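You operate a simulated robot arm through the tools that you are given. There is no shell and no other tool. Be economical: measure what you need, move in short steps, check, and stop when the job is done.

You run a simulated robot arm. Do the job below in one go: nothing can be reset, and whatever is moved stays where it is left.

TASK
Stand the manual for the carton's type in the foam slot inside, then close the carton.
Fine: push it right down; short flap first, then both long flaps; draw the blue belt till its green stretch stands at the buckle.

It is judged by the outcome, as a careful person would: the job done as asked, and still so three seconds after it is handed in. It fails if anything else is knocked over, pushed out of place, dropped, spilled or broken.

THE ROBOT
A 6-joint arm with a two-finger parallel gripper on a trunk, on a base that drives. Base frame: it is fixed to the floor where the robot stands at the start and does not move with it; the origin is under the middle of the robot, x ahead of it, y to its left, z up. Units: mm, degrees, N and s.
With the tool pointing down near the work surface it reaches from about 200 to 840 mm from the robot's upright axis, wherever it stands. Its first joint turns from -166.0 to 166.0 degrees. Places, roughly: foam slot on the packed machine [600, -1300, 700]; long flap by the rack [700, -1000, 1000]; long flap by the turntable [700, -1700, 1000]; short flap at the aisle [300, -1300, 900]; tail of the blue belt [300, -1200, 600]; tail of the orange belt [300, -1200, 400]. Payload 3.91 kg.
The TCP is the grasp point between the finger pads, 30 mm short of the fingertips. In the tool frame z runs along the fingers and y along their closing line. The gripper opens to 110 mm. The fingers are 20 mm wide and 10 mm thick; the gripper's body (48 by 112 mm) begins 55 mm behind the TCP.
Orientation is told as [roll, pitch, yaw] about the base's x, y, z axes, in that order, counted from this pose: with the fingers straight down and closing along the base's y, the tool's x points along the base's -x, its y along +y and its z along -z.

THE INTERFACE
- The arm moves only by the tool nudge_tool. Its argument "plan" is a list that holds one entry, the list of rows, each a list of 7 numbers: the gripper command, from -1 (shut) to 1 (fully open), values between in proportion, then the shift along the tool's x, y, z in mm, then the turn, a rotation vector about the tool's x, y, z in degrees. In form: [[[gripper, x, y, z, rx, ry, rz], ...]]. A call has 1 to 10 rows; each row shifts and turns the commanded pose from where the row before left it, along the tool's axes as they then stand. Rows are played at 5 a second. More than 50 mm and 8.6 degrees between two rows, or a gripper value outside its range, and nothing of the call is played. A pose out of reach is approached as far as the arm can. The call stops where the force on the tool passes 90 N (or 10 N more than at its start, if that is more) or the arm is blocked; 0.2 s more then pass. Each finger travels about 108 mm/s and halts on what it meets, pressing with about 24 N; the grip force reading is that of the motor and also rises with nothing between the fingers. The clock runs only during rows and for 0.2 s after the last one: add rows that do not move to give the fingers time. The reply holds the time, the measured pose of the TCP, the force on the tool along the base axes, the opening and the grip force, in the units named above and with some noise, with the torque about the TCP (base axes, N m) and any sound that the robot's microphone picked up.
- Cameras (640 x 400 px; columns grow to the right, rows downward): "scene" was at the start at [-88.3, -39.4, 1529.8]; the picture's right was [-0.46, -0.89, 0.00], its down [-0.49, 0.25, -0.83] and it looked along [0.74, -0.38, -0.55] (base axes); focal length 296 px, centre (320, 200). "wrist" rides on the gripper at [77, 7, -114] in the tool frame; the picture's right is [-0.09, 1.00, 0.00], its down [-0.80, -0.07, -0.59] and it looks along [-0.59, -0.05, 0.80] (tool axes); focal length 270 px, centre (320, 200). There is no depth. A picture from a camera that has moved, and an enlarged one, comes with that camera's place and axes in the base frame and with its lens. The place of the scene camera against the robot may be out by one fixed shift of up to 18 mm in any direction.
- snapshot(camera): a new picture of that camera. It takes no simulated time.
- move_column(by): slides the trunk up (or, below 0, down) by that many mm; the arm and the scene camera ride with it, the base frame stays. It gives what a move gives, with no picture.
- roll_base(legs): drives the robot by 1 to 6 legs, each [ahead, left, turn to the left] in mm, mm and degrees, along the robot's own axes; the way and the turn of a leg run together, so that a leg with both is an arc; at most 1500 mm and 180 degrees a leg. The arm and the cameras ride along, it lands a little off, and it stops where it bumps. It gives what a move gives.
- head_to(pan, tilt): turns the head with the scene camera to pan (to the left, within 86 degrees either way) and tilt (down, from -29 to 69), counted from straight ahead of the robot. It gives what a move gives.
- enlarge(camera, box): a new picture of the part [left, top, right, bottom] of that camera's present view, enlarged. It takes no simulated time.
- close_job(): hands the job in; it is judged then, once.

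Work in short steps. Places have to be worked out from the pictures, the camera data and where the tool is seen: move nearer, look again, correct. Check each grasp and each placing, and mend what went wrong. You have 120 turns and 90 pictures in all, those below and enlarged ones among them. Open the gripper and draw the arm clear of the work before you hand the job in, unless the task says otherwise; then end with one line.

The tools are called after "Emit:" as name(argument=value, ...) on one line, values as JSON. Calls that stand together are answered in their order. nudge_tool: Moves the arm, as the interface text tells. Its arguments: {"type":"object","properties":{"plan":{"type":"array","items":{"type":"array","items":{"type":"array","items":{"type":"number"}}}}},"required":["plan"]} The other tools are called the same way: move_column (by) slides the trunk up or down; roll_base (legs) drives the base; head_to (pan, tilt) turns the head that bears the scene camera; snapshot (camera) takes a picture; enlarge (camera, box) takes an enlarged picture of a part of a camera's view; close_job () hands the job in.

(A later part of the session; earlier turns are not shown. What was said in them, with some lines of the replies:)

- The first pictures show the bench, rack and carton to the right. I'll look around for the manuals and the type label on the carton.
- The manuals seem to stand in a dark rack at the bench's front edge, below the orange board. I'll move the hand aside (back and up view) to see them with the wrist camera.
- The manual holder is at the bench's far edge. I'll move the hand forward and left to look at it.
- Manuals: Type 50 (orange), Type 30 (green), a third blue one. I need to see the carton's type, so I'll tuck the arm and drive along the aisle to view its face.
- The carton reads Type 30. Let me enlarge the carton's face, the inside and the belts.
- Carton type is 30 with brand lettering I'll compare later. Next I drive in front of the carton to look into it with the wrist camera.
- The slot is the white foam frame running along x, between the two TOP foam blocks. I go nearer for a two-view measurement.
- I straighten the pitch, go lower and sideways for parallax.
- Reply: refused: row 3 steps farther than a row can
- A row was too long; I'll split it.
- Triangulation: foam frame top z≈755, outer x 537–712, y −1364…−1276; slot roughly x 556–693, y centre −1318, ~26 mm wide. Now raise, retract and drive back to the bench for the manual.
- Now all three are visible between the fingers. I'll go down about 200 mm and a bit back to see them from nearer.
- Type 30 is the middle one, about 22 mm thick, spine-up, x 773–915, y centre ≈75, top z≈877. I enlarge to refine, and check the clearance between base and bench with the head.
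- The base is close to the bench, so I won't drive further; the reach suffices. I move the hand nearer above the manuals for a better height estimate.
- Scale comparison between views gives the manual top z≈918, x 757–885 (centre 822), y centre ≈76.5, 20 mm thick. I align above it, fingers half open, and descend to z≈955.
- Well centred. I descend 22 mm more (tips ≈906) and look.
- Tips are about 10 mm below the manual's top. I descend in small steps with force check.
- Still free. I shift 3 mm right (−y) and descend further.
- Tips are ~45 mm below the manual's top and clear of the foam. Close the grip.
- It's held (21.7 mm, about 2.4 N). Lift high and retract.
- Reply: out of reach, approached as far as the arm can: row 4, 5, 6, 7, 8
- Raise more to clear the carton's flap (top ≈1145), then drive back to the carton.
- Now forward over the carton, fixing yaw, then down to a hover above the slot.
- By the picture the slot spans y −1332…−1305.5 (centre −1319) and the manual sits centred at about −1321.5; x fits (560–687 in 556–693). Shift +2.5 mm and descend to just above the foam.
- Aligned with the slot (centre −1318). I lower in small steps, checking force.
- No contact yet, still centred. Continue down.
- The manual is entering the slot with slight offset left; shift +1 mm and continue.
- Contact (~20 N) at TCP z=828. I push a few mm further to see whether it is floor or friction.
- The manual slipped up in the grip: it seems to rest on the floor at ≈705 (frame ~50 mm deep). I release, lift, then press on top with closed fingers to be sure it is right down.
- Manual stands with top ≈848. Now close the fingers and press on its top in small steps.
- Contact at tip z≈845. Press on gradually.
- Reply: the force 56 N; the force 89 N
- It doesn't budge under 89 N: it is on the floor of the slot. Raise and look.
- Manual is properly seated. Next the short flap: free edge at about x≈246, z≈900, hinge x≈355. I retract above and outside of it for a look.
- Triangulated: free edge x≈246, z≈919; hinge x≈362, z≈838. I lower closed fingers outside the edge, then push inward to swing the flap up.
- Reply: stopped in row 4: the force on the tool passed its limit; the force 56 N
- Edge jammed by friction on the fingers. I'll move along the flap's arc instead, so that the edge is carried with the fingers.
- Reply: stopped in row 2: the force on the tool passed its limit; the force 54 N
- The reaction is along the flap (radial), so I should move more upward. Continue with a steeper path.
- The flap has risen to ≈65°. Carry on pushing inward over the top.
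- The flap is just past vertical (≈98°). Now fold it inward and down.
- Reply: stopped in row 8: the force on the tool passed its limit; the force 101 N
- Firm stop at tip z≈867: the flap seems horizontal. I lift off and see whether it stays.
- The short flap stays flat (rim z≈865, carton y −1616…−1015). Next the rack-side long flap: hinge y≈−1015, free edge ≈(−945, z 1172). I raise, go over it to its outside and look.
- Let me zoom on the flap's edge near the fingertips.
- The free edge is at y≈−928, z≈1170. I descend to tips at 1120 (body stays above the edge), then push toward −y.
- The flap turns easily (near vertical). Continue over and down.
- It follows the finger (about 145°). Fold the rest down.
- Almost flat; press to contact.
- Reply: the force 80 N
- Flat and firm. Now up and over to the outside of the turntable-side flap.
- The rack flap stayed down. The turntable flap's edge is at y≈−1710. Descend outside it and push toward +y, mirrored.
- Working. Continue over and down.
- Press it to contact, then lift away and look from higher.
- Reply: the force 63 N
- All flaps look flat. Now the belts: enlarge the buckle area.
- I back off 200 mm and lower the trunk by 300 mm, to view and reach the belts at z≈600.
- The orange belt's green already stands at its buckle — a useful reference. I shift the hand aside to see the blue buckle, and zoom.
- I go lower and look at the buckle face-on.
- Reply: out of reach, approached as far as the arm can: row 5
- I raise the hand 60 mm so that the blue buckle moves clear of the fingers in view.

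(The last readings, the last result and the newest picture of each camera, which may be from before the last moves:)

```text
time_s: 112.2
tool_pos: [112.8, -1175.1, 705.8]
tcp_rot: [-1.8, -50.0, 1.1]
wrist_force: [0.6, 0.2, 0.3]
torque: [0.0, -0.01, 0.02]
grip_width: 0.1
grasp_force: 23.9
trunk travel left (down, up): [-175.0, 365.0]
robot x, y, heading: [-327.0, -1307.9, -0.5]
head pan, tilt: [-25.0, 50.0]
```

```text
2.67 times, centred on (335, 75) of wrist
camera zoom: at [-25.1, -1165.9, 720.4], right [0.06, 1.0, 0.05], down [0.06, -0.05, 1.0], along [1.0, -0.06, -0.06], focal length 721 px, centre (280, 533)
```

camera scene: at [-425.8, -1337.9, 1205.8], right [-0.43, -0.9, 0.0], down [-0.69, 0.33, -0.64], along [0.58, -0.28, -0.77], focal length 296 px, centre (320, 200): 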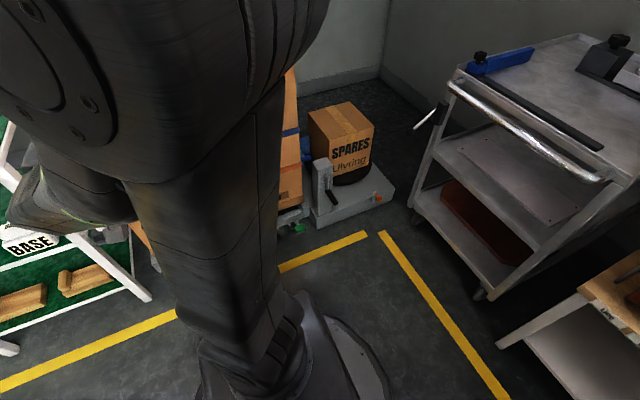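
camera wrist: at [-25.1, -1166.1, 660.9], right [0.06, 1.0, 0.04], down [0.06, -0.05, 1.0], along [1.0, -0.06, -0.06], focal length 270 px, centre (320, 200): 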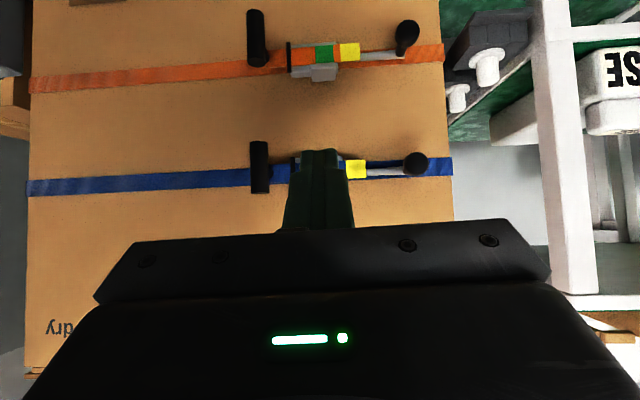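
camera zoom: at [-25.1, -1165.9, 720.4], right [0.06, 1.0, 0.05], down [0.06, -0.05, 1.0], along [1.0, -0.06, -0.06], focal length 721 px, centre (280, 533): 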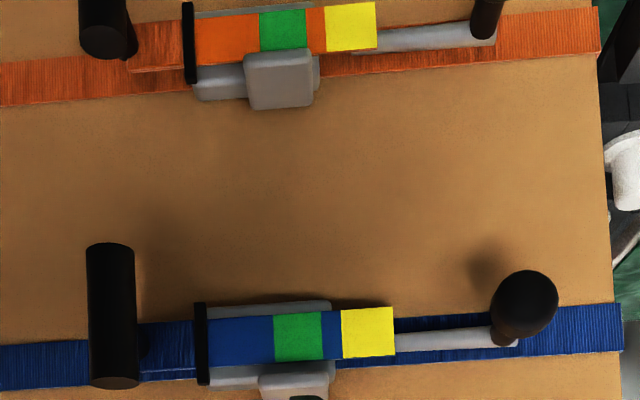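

Geometry: the T-handle is a vertical bar at about (300, −1258, 597), ∅21, and the black frame bar at y≈−1224 is the buckle's mouth; green lies ~47 mm to its +y side, so the tail must be drawn toward −y. I pre-position in front of the T-bar with a 38 mm opening.

Emit:
nudge_tool(plan=[[[-0.3, -2.4, -20.8, 39, 0, 0, 0], [-0.3, -2.4, -20.8, 39, 0, 0, 0], [-0.3, -2.4, -20.8, 39, 0, 0, 0], [-0.3, -2.4, -20.8, 39, 0, 0, 0], [-0.3, 0, 0, 0, 0, 0, 0]]])

Emit:
snapshot(camera="wrist")

```text
time_s: 113.4
tool_pos: [213.7, -1195.2, 618.9]
tcp_rot: [-1.6, -50.1, 0.2]
wrist_force: [-0.1, 0.9, -0.7]
torque: [-0.01, 0.04, -0.01]
grip_width: 38.5
grasp_force: 0.1
out of reach, approached as far as the arm can: row 2, 3, 4
trunk travel left (down, up): [-175.0, 365.0]
robot x, y, heading: [-329.8, -1305.6, -0.6]
head pan, tilt: [-25.0, 50.0]
```

```text
23 pictures are left
camera wrist: at [75.6, -1186.2, 634.0], right [0.08, 1.0, 0.05], down [0.06, -0.05, 1.0], along [1.0, -0.07, -0.06], focal length 270 px, centre (320, 200)
```

wrist: 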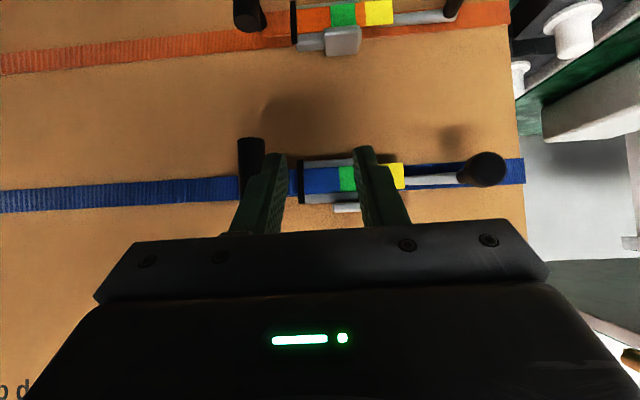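

That pitch is at the arm's limit here. I back off, reduce the pitch to about −20° and will grip the upper half of the T-bar from above.

Emit:
nudge_tool(plan=[[[-0.3, -16, -8, -33, 0, 0, 0], [-0.3, -16, -8, -33, 0, 0, 0], [-0.3, -16, -8, -33, 0, 0, 0], [-0.3, 0, -8, 0, 0, 7.5, 0], [-0.3, 0, -8, 0, 0, 7.5, 0], [-0.3, 0, -8, 0, 0, 7.5, 0], [-0.3, 0, -8, 0, 0, 7.5, 0], [-0.3, 0, 0, 0, 0, 0, 0]]])

Emit:
snapshot(camera="wrist")

```text
time_s: 115.2
tool_pos: [193.8, -1266.3, 740.8]
tcp_rot: [-6.8, -32.7, -1.0]
wrist_force: [0.2, 0.1, 0.0]
torque: [0.03, 0.01, -0.02]
grip_width: 38.4
grasp_force: 0.1
out of reach, approached as far as the arm can: row 5, 6, 7
trunk travel left (down, up): [-175.0, 365.0]
robot x, y, heading: [-325.5, -1305.9, -0.5]
head pan, tilt: [-25.0, 50.0]
```

```text
22 pictures are left
camera wrist: at [68.1, -1243.7, 795.2], right [0.15, 0.99, -0.05], down [0.35, -0.01, 0.94], along [0.92, -0.16, -0.35], focal length 270 px, centre (320, 200)
```

wrist: 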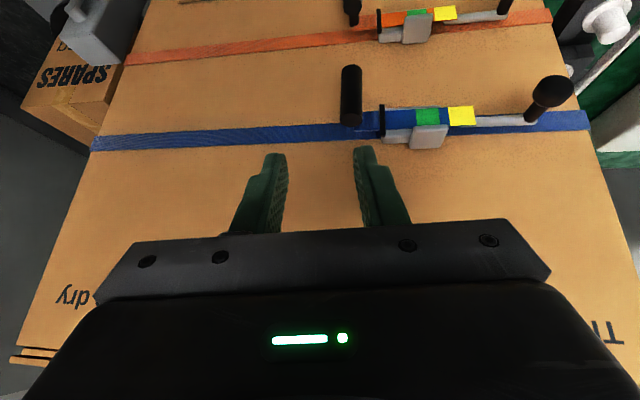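

The arm seems near a wrist singularity on its centre line (offsets ≥120 mm to the left worked). I shift the base 150 mm right and restore the hand's attitude.

Emit:
roll_base(legs=[[0, -150, 0.5]])

Emit:
nudge_tool(plan=[[[-0.3, 0, 40, 0, 0, 0, 0], [-0.3, 0, 40, 0, 0, 0, 0], [-0.3, 0, 40, 0, 0, 0, 0], [-0.3, 0, 30, 0, 0, 0, 0], [-0.3, 0, 0, 0, 0, 0, 0]]])

```text
time_s: 116.5
tool_pos: [192.6, -1409.2, 742.1]
tcp_rot: [-6.6, -32.7, -0.6]
wrist_force: [-0.1, -0.6, 0.0]
torque: [0.0, -0.02, 0.01]
grip_width: 38.6
grasp_force: 0.1
trunk travel left (down, up): [-175.0, 365.0]
robot x, y, heading: [-325.5, -1455.5, 0.2]
head pan, tilt: [-25.0, 50.0]
```

```text
time_s: 117.7
tool_pos: [204.0, -1259.6, 726.7]
tcp_rot: [-6.7, -32.6, -0.5]
wrist_force: [-0.2, 0.4, -0.3]
torque: [-0.01, 0.0, 0.01]
grip_width: 38.5
grasp_force: 0.0
trunk travel left (down, up): [-175.0, 365.0]
robot x, y, heading: [-327.6, -1452.5, -0.2]
head pan, tilt: [-25.0, 50.0]
```

Now correct roll and pitch.

Emit:
nudge_tool(plan=[[[-0.3, 0, 0, 0, -6.7, 0, 0], [-0.3, 0, 0, 0, 0, 6.3, 0], [-0.3, 0, 0, 0, 0, 6.3, 0], [-0.3, 0, 0, 0, 0, 0, 0]]])

```text
time_s: 118.7
tool_pos: [204.2, -1261.4, 726.9]
tcp_rot: [0.1, -20.0, -0.5]
wrist_force: [0.2, 0.3, 0.7]
torque: [0.01, 0.0, 0.0]
grip_width: 38.6
grasp_force: 0.0
trunk travel left (down, up): [-175.0, 365.0]
robot x, y, heading: [-331.1, -1452.1, 0.2]
head pan, tilt: [-25.0, 50.0]
```

Approach a point just above the T-bar and look.

Emit:
nudge_tool(plan=[[[-0.3, -34, 1.5, 32, 0, 0, 0], [-0.3, -34, 1.5, 32, 0, 0, 0], [-0.3, 0, 0, 0, 0, 0, 0]]])

Emit:
snapshot(camera="wrist")

```text
time_s: 119.5
tool_pos: [291.1, -1256.5, 690.2]
tcp_rot: [0.0, -20.1, -0.4]
wrist_force: [0.4, 0.1, -0.2]
torque: [0.01, 0.0, 0.01]
grip_width: 38.3
grasp_force: 0.1
trunk travel left (down, up): [-175.0, 365.0]
robot x, y, heading: [-330.0, -1454.1, 0.1]
head pan, tilt: [-25.0, 50.0]
```

```text
21 pictures are left
camera wrist: at [177.9, -1249.2, 770.7], right [0.09, 1.0, 0.03], down [0.55, -0.08, 0.83], along [0.83, -0.06, -0.55], focal length 270 px, centre (320, 200)
```

wrist: 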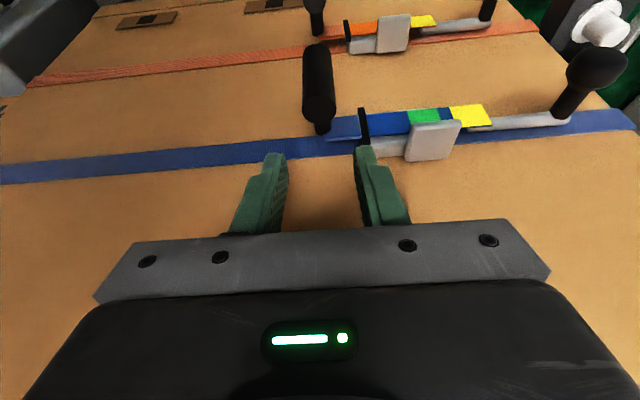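

I want to be sure of the T-bar's shape; zoom.

Emit:
enlarge(camera="wrist", box=[230, 20, 510, 220])

```text
2.00 times, centred on (370, 120) of wrist
camera zoom: at [177.9, -1249.2, 770.7], right [0.09, 1.0, 0.03], down [0.55, -0.08, 0.83], along [0.83, -0.06, -0.55], focal length 541 px, centre (220, 360)
```

zoom: 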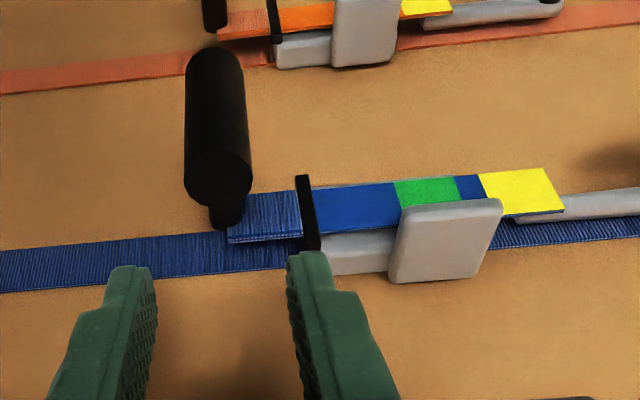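

Clear now: vertical T-bar (top z≈625, at (291,−1256)) on a peg from the strip; the black hoop is the buckle's mouth. I lower straight down around it and close.

Emit:
nudge_tool(plan=[[[-0.3, 8, 0.5, 18, 0, 0, 0], [-0.3, 8, 0, 18, 0, 0, 0], [-0.3, 8, 0, 19, 0, 0, 0], [-0.3, 0, 0, 0, 0, 0, 0]]])

Emit:
snapshot(camera="wrist")

```text
time_s: 120.5
tool_pos: [285.0, -1255.7, 629.4]
tcp_rot: [0.1, -20.0, -0.5]
wrist_force: [-0.5, -0.1, -0.4]
torque: [0.02, -0.03, 0.0]
grip_width: 38.4
grasp_force: 0.1
trunk travel left (down, up): [-175.0, 365.0]
robot x, y, heading: [-329.3, -1452.3, -0.0]
head pan, tilt: [-25.0, 50.0]
```

```text
19 pictures are left
camera wrist: at [174.0, -1248.5, 710.3], right [0.09, 1.0, 0.03], down [0.55, -0.08, 0.83], along [0.83, -0.06, -0.55], focal length 270 px, centre (320, 200)
```

wrist: 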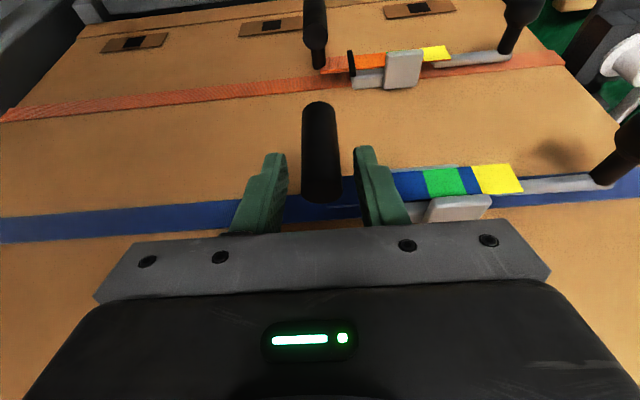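

The bar is between the fingers. Close.

Emit:
nudge_tool(plan=[[[-1, 0, 0, 0, 0, 0, 0], [-1, 0, 0, 0, 0, 0, 0], [-1, 0, 0, 0, 0, 0, 0]]])

Emit:
nudge_tool(plan=[[[-1, 0, -5, 0, 0, 0, 0], [-1, 0, -5, 0, 0, 0, 0], [-1, 0, 0, 0, 0, 0, 0]]])

Emit:
snapshot(camera="wrist")

```text
time_s: 121.3
tool_pos: [286.5, -1257.4, 629.5]
tcp_rot: [0.0, -20.2, -0.5]
wrist_force: [-0.2, -0.3, -0.8]
torque: [0.06, -0.16, -0.02]
grip_width: 21.0
grasp_force: 45.0
trunk travel left (down, up): [-175.0, 365.0]
robot x, y, heading: [-324.8, -1454.1, 0.3]
head pan, tilt: [-25.0, 50.0]
```

```text
time_s: 122.1
tool_pos: [286.5, -1267.5, 629.0]
tcp_rot: [-0.1, -20.0, -0.5]
wrist_force: [-0.1, 0.6, -7.8]
torque: [0.05, -0.43, 0.05]
grip_width: 21.0
grasp_force: 45.0
trunk travel left (down, up): [-175.0, 365.0]
robot x, y, heading: [-326.2, -1457.9, -0.1]
head pan, tilt: [-25.0, 50.0]
```

```text
18 pictures are left
camera wrist: at [174.2, -1259.4, 710.7], right [0.09, 1.0, 0.03], down [0.55, -0.08, 0.83], along [0.83, -0.06, -0.55], focal length 270 px, centre (320, 200)
```

wrist: 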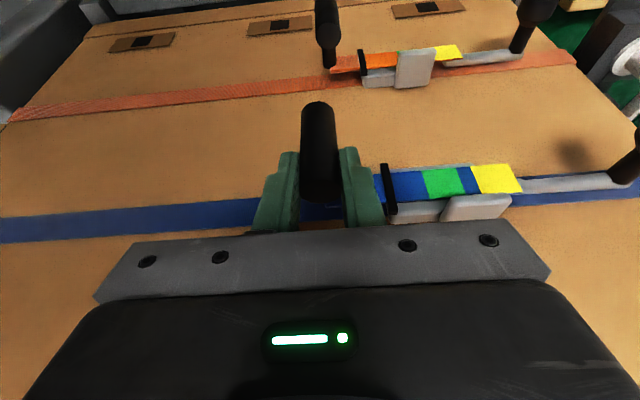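

The strip moves with the hand; the green has ≈33 mm left to the black hoop. Pull 20 mm more.

Emit:
nudge_tool(plan=[[[-1, 0, -5, 0, 0, 0, 0], [-1, 0, -5, 0, 0, 0, 0], [-1, 0, -5, 0, 0, 0, 0], [-1, 0, -5, 0, 0, 0, 0], [-1, 0, 0, 0, 0, 0, 0]]])

Emit:
snapshot(camera="wrist")

```text
time_s: 123.3
tool_pos: [286.0, -1286.2, 628.8]
tcp_rot: [-0.1, -20.0, -0.5]
wrist_force: [0.1, 5.7, -15.4]
torque: [0.09, 0.11, 0.03]
grip_width: 21.1
grasp_force: 44.9
trunk travel left (down, up): [-175.0, 365.0]
robot x, y, heading: [-324.4, -1453.2, 0.2]
head pan, tilt: [-25.0, 50.0]
```

```text
17 pictures are left
camera wrist: at [174.2, -1278.8, 710.7], right [0.09, 1.0, 0.03], down [0.55, -0.07, 0.83], along [0.83, -0.06, -0.55], focal length 270 px, centre (320, 200)
```

wrist: 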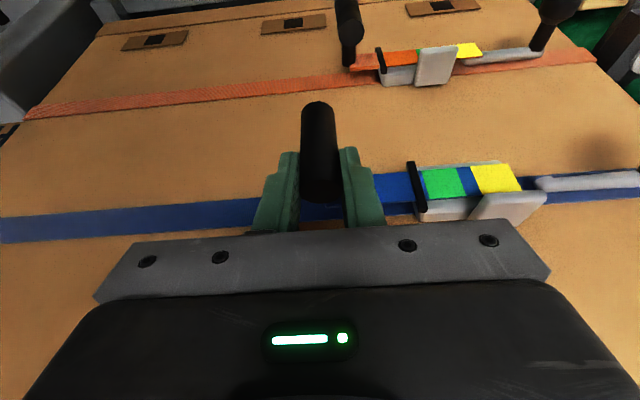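

Green's edge is at the hoop; about 14 mm more centres it.

Emit:
nudge_tool(plan=[[[-1, 0, -5, 0, 0, 0, 0], [-1, 0, -5, 0, 0, 0, 0], [-1, 0, -4, 0, 0, 0, 0], [-1, 0, 0, 0, 0, 0, 0]]])

Emit:
enlarge(camera="wrist", box=[260, 100, 580, 250])

```text
time_s: 124.3
tool_pos: [287.7, -1301.3, 629.6]
tcp_rot: [-0.1, -20.0, -0.6]
wrist_force: [0.6, 8.9, -15.7]
torque: [0.13, 0.09, 0.04]
grip_width: 21.1
grasp_force: 45.1
trunk travel left (down, up): [-175.0, 365.0]
robot x, y, heading: [-331.5, -1455.5, 0.4]
head pan, tilt: [-25.0, 50.0]
```

```text
2.00 times, centred on (420, 175) of wrist
camera zoom: at [174.3, -1293.0, 710.7], right [0.09, 1.0, 0.03], down [0.55, -0.07, 0.83], along [0.83, -0.06, -0.55], focal length 541 px, centre (120, 250)
```

zoom: 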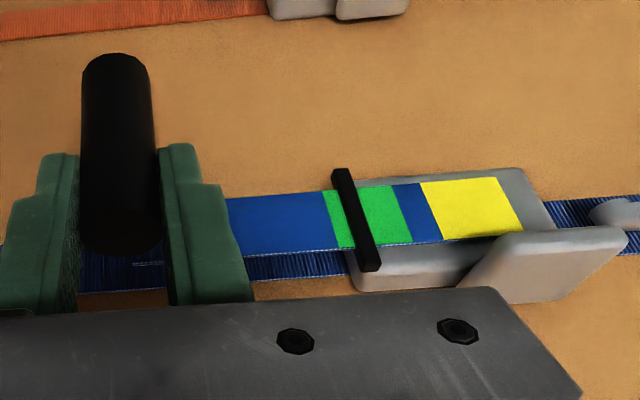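

Green is under the hoop, slightly short of centred. Pull 5 mm more and release, checking for slip-back.

Emit:
nudge_tool(plan=[[[-1, 0, -5, 0, 0, 0, 0], [-1, 0, 0, 0, 0, 0, 0], [-1, 0, 0, 0, 0, 0, 0]]])

Emit:
enlarge(camera="wrist", box=[260, 100, 580, 250])

Emit:
nudge_tool(plan=[[[-0.6, 0, 0, 0, 0, 0, 0], [-0.3, 0, 0, 0, 0, 0, 0], [-0.3, 0, 0, 0, 0, 0, 0], [-0.3, -8, 0, -18, 0, 0, 0], [-0.3, -8, 0, -20, 0, 0, 0], [-0.3, -8, 0, -20, 0, 0, 0], [-0.3, 0, 0, 0, 0, 0, 0]]])

Emit:
snapshot(camera="wrist")

```text
time_s: 125.1
tool_pos: [285.6, -1304.9, 630.0]
tcp_rot: [-0.1, -19.9, -0.5]
wrist_force: [1.5, 9.6, -15.2]
torque: [0.11, 0.1, 0.09]
grip_width: 21.4
grasp_force: 44.8
trunk travel left (down, up): [-175.0, 365.0]
robot x, y, heading: [-328.9, -1455.3, 0.0]
head pan, tilt: [-25.0, 50.0]
```

```text
2.00 times, centred on (420, 175) of wrist
camera zoom: at [174.2, -1297.4, 710.7], right [0.09, 1.0, 0.03], down [0.55, -0.07, 0.83], along [0.83, -0.06, -0.55], focal length 541 px, centre (120, 250)
```

zoom: 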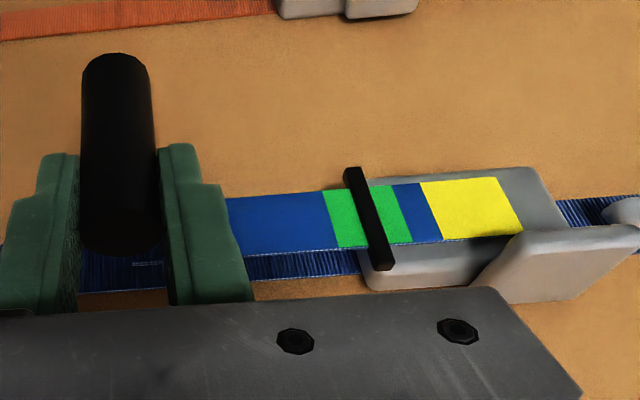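

```text
time_s: 126.7
tool_pos: [289.8, -1304.1, 694.7]
tcp_rot: [0.0, -20.1, -0.6]
wrist_force: [0.1, 0.7, -1.0]
torque: [0.01, 0.02, -0.02]
grip_width: 38.3
grasp_force: 0.1
trunk travel left (down, up): [-175.0, 365.0]
robot x, y, heading: [-330.1, -1453.7, 0.2]
head pan, tilt: [-25.0, 50.0]
```

```text
14 pictures are left
camera wrist: at [177.2, -1295.9, 775.6], right [0.09, 1.0, 0.03], down [0.55, -0.08, 0.83], along [0.83, -0.06, -0.55], focal length 270 px, centre (320, 200)
```

wrist: 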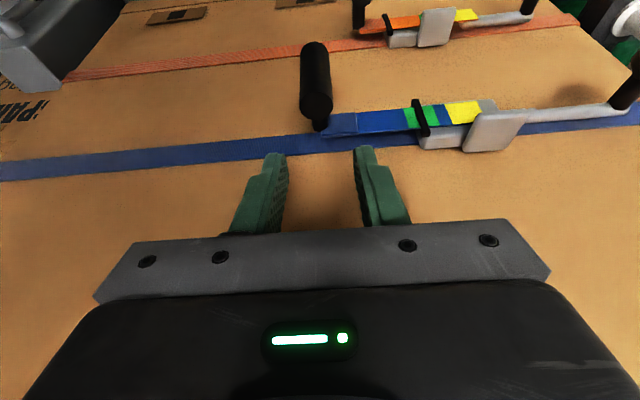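

Released; the tail stays. I retract and check the hoop head-on and the carton's flaps.

Emit:
nudge_tool(plan=[[[-0.3, 30, 25, -25, 0, 0, 0], [-0.3, 35, 25, -20, 0, 0, 0], [-0.3, 35, 25, -20, 0, 0, 0], [-0.3, 35, 15, -20, 0, 0, 0], [-0.3, 0, 0, 0, 0, 0, 0]]])

Emit:
enlarge(camera="wrist", box=[230, 40, 470, 190])

```text
time_s: 127.9
tool_pos: [132.6, -1214.8, 727.8]
tcp_rot: [0.0, -20.1, -0.6]
wrist_force: [-0.5, -0.4, 0.3]
torque: [0.02, -0.01, 0.04]
grip_width: 38.5
grasp_force: 0.0
trunk travel left (down, up): [-175.0, 365.0]
robot x, y, heading: [-328.2, -1455.2, -0.2]
head pan, tilt: [-25.0, 50.0]
```

```text
2.67 times, centred on (350, 115) of wrist
camera zoom: at [19.6, -1207.0, 808.0], right [0.09, 1.0, 0.03], down [0.55, -0.08, 0.83], along [0.83, -0.06, -0.55], focal length 721 px, centre (240, 427)
```

zoom: 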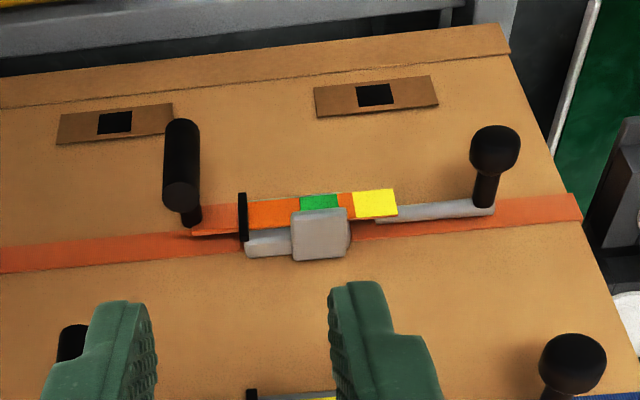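

Not in view; raise the hand (column up) to see both the buckle and the top.

Emit:
move_column(by=300)

Emit:
snapshot(camera="wrist")

```text
time_s: 130.9
tool_pos: [131.4, -1214.7, 1027.1]
tcp_rot: [-0.1, -20.1, -0.4]
wrist_force: [0.6, 0.4, -0.3]
torque: [-0.01, 0.02, 0.01]
grip_width: 38.5
grasp_force: 0.0
trunk travel left (down, up): [-475.0, 65.0]
robot x, y, heading: [-326.4, -1453.9, -0.1]
head pan, tilt: [-25.0, 50.0]
```

```text
12 pictures are left
camera wrist: at [20.0, -1207.0, 1107.9], right [0.09, 1.0, 0.03], down [0.55, -0.08, 0.83], along [0.83, -0.06, -0.55], focal length 270 px, centre (320, 200)
```

wrist: 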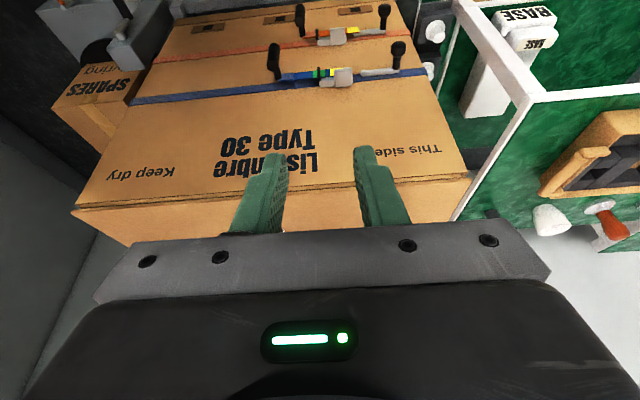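

Emit:
enlarge(camera="wrist", box=[260, 40, 410, 100])

Emit:
nudge_tool(plan=[[[0, 0, 0, -40, 0, 7, 0], [0, 0, 0, -40, 0, 7, 0], [0, 0, 0, -40, 0, 6, 0], [0, -40, 0, -25, 0, 0, 0], [0, -45, 0, -20, 0, 0, 0], [0, -45, 0, -20, 0, 0, 0], [0, 0, 0, 0, 0, 0, 0]]])

Emit:
snapshot(camera="wrist")

```text
4.27 times, centred on (335, 70) of wrist
camera zoom: at [20.0, -1207.0, 1107.9], right [0.09, 1.0, 0.03], down [0.55, -0.08, 0.83], along [0.83, -0.06, -0.55], focal length 1153 px, centre (256, 755)
```

zoom: 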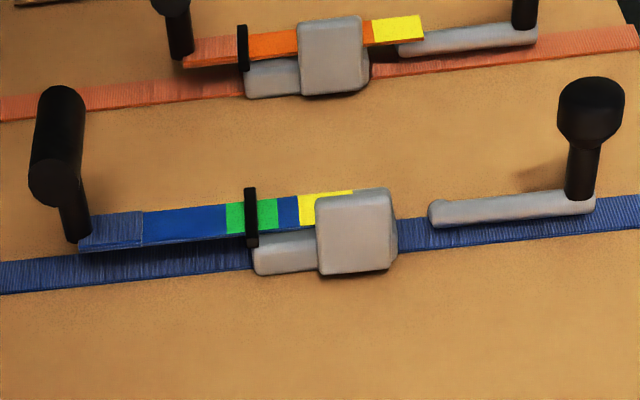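

```text
time_s: 132.5
tool_pos: [236.6, -1214.6, 1207.6]
tcp_rot: [-0.1, -0.2, -0.4]
wrist_force: [-0.7, 0.6, -0.3]
torque: [0.01, 0.02, -0.01]
grip_width: 55.0
grasp_force: 0.2
trunk travel left (down, up): [-475.0, 65.0]
robot x, y, heading: [-325.8, -1455.3, 0.3]
head pan, tilt: [-25.0, 50.0]
```

```text
10 pictures are left
camera wrist: at [159.0, -1207.9, 1321.8], right [0.1, 1.0, 0.0], down [0.8, -0.08, 0.6], along [0.59, -0.06, -0.8], focal length 270 px, centre (320, 200)
```

wrist: 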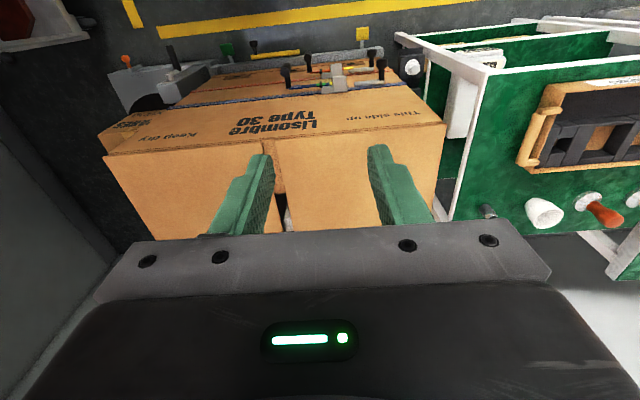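

Green stands centred at the buckle. Check the flaps' flatness from this view.

Emit:
enlarge(camera="wrist", box=[90, 80, 470, 240])

Emit:
head_to(pan=10, tilt=35)

Emit:
snapshot(camera="scene")

```text
1.68 times, centred on (280, 160) of wrist
camera zoom: at [159.0, -1207.9, 1321.8], right [0.1, 1.0, 0.0], down [0.8, -0.08, 0.6], along [0.59, -0.06, -0.8], focal length 455 px, centre (387, 267)
```

zoom: 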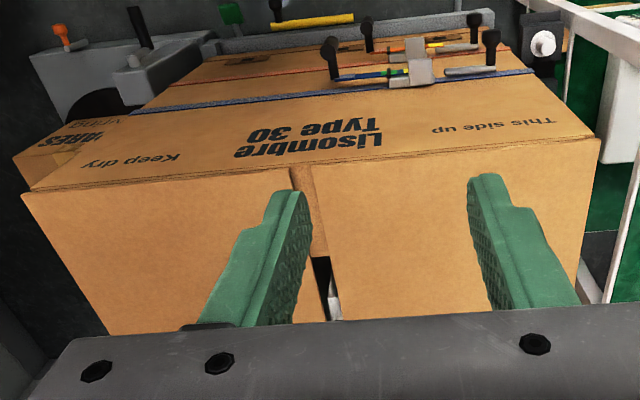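

```text
time_s: 133.6
tool_pos: [235.8, -1216.2, 1206.2]
tcp_rot: [0.0, -0.1, -0.5]
wrist_force: [0.5, 0.9, -0.2]
torque: [0.01, 0.02, -0.03]
grip_width: 55.1
grasp_force: 0.0
trunk travel left (down, up): [-475.0, 65.0]
robot x, y, heading: [-328.4, -1453.6, -0.0]
head pan, tilt: [10.0, 35.0]
```

```text
8 pictures are left
camera scene: at [-409.0, -1437.3, 1527.5], right [0.17, -0.98, 0.0], down [-0.57, -0.1, -0.82], along [0.81, 0.14, -0.57], focal length 296 px, centre (320, 200)
```

scene: 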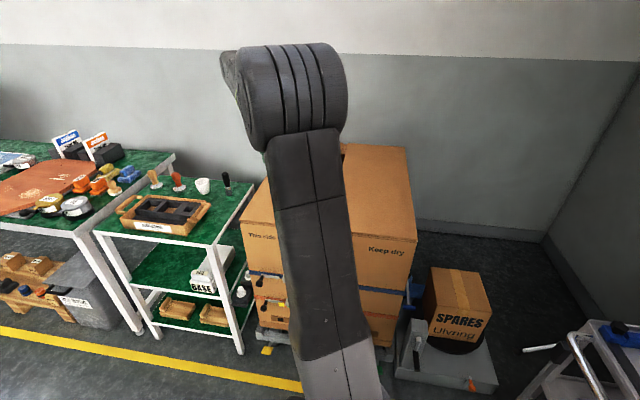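

The carton is closed and flat, and the other things are in place. Open the gripper, draw back and check once more after some time.

Emit:
nudge_tool(plan=[[[1, 40, 0, -10, 0, 0, 0], [1, 40, 0, -10, 0, 0, 0], [1, 0, 0, 0, 0, 0, 0], [1, 0, 0, 0, 0, 0, 0]]])

Emit:
roll_base(legs=[[-150, 0, 0]])

Emit:
enlarge(camera="wrist", box=[100, 60, 500, 240])

Emit:
enlarge(camera="scene", box=[220, 120, 440, 370])

```text
time_s: 134.6
tool_pos: [156.7, -1215.4, 1228.6]
tcp_rot: [0.0, 0.0, -0.5]
wrist_force: [-0.4, 0.2, 0.6]
torque: [0.01, 0.02, 0.02]
grip_width: 110.0
grasp_force: 0.1
trunk travel left (down, up): [-475.0, 65.0]
robot x, y, heading: [-330.4, -1454.6, 0.2]
head pan, tilt: [10.0, 35.0]
```

```text
time_s: 135.9
tool_pos: [7.5, -1214.1, 1229.8]
tcp_rot: [0.0, -0.2, -0.3]
wrist_force: [0.4, 0.0, -0.4]
torque: [-0.02, -0.03, -0.01]
grip_width: 110.1
grasp_force: 0.0
trunk travel left (down, up): [-475.0, 65.0]
robot x, y, heading: [-476.6, -1452.0, 0.3]
head pan, tilt: [10.0, 35.0]
```

```text
1.60 times, centred on (300, 150) of wrist
camera zoom: at [-70.9, -1206.4, 1343.1], right [0.09, 1.0, 0.0], down [0.8, -0.07, 0.6], along [0.59, -0.06, -0.8], focal length 432 px, centre (352, 280)
```

zoom: 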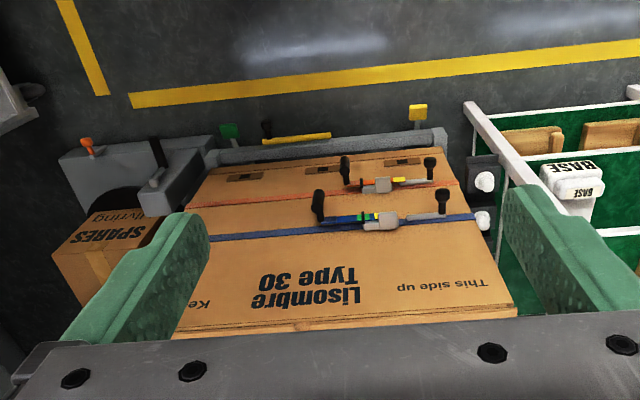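

```text
1.60 times, centred on (330, 245) of scene
camera zoom: at [-558.3, -1438.0, 1527.5], right [0.18, -0.98, 0.0], down [-0.56, -0.1, -0.82], along [0.81, 0.15, -0.57], focal length 473 px, centre (304, 128)
```

zoom: 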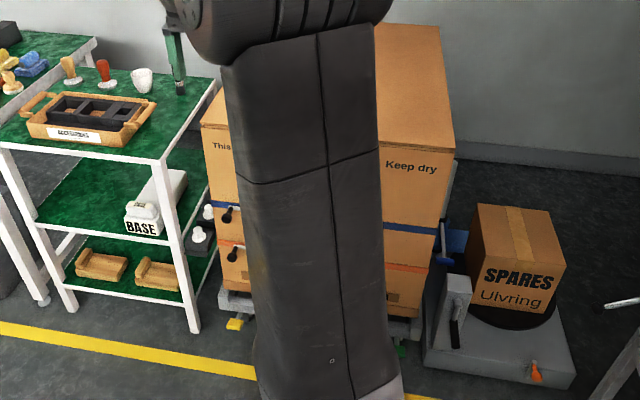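

Everything holds: flaps flat, green at the buckle, arm clear. Hand in.

Emit:
close_job()

```text
The job is handed in.
```

The Type 30 manual is pushed right down in the foam slot. The short flap and then both long flaps are closed, the blue belt is drawn with its green stretch at the buckle, and the job is handed in.
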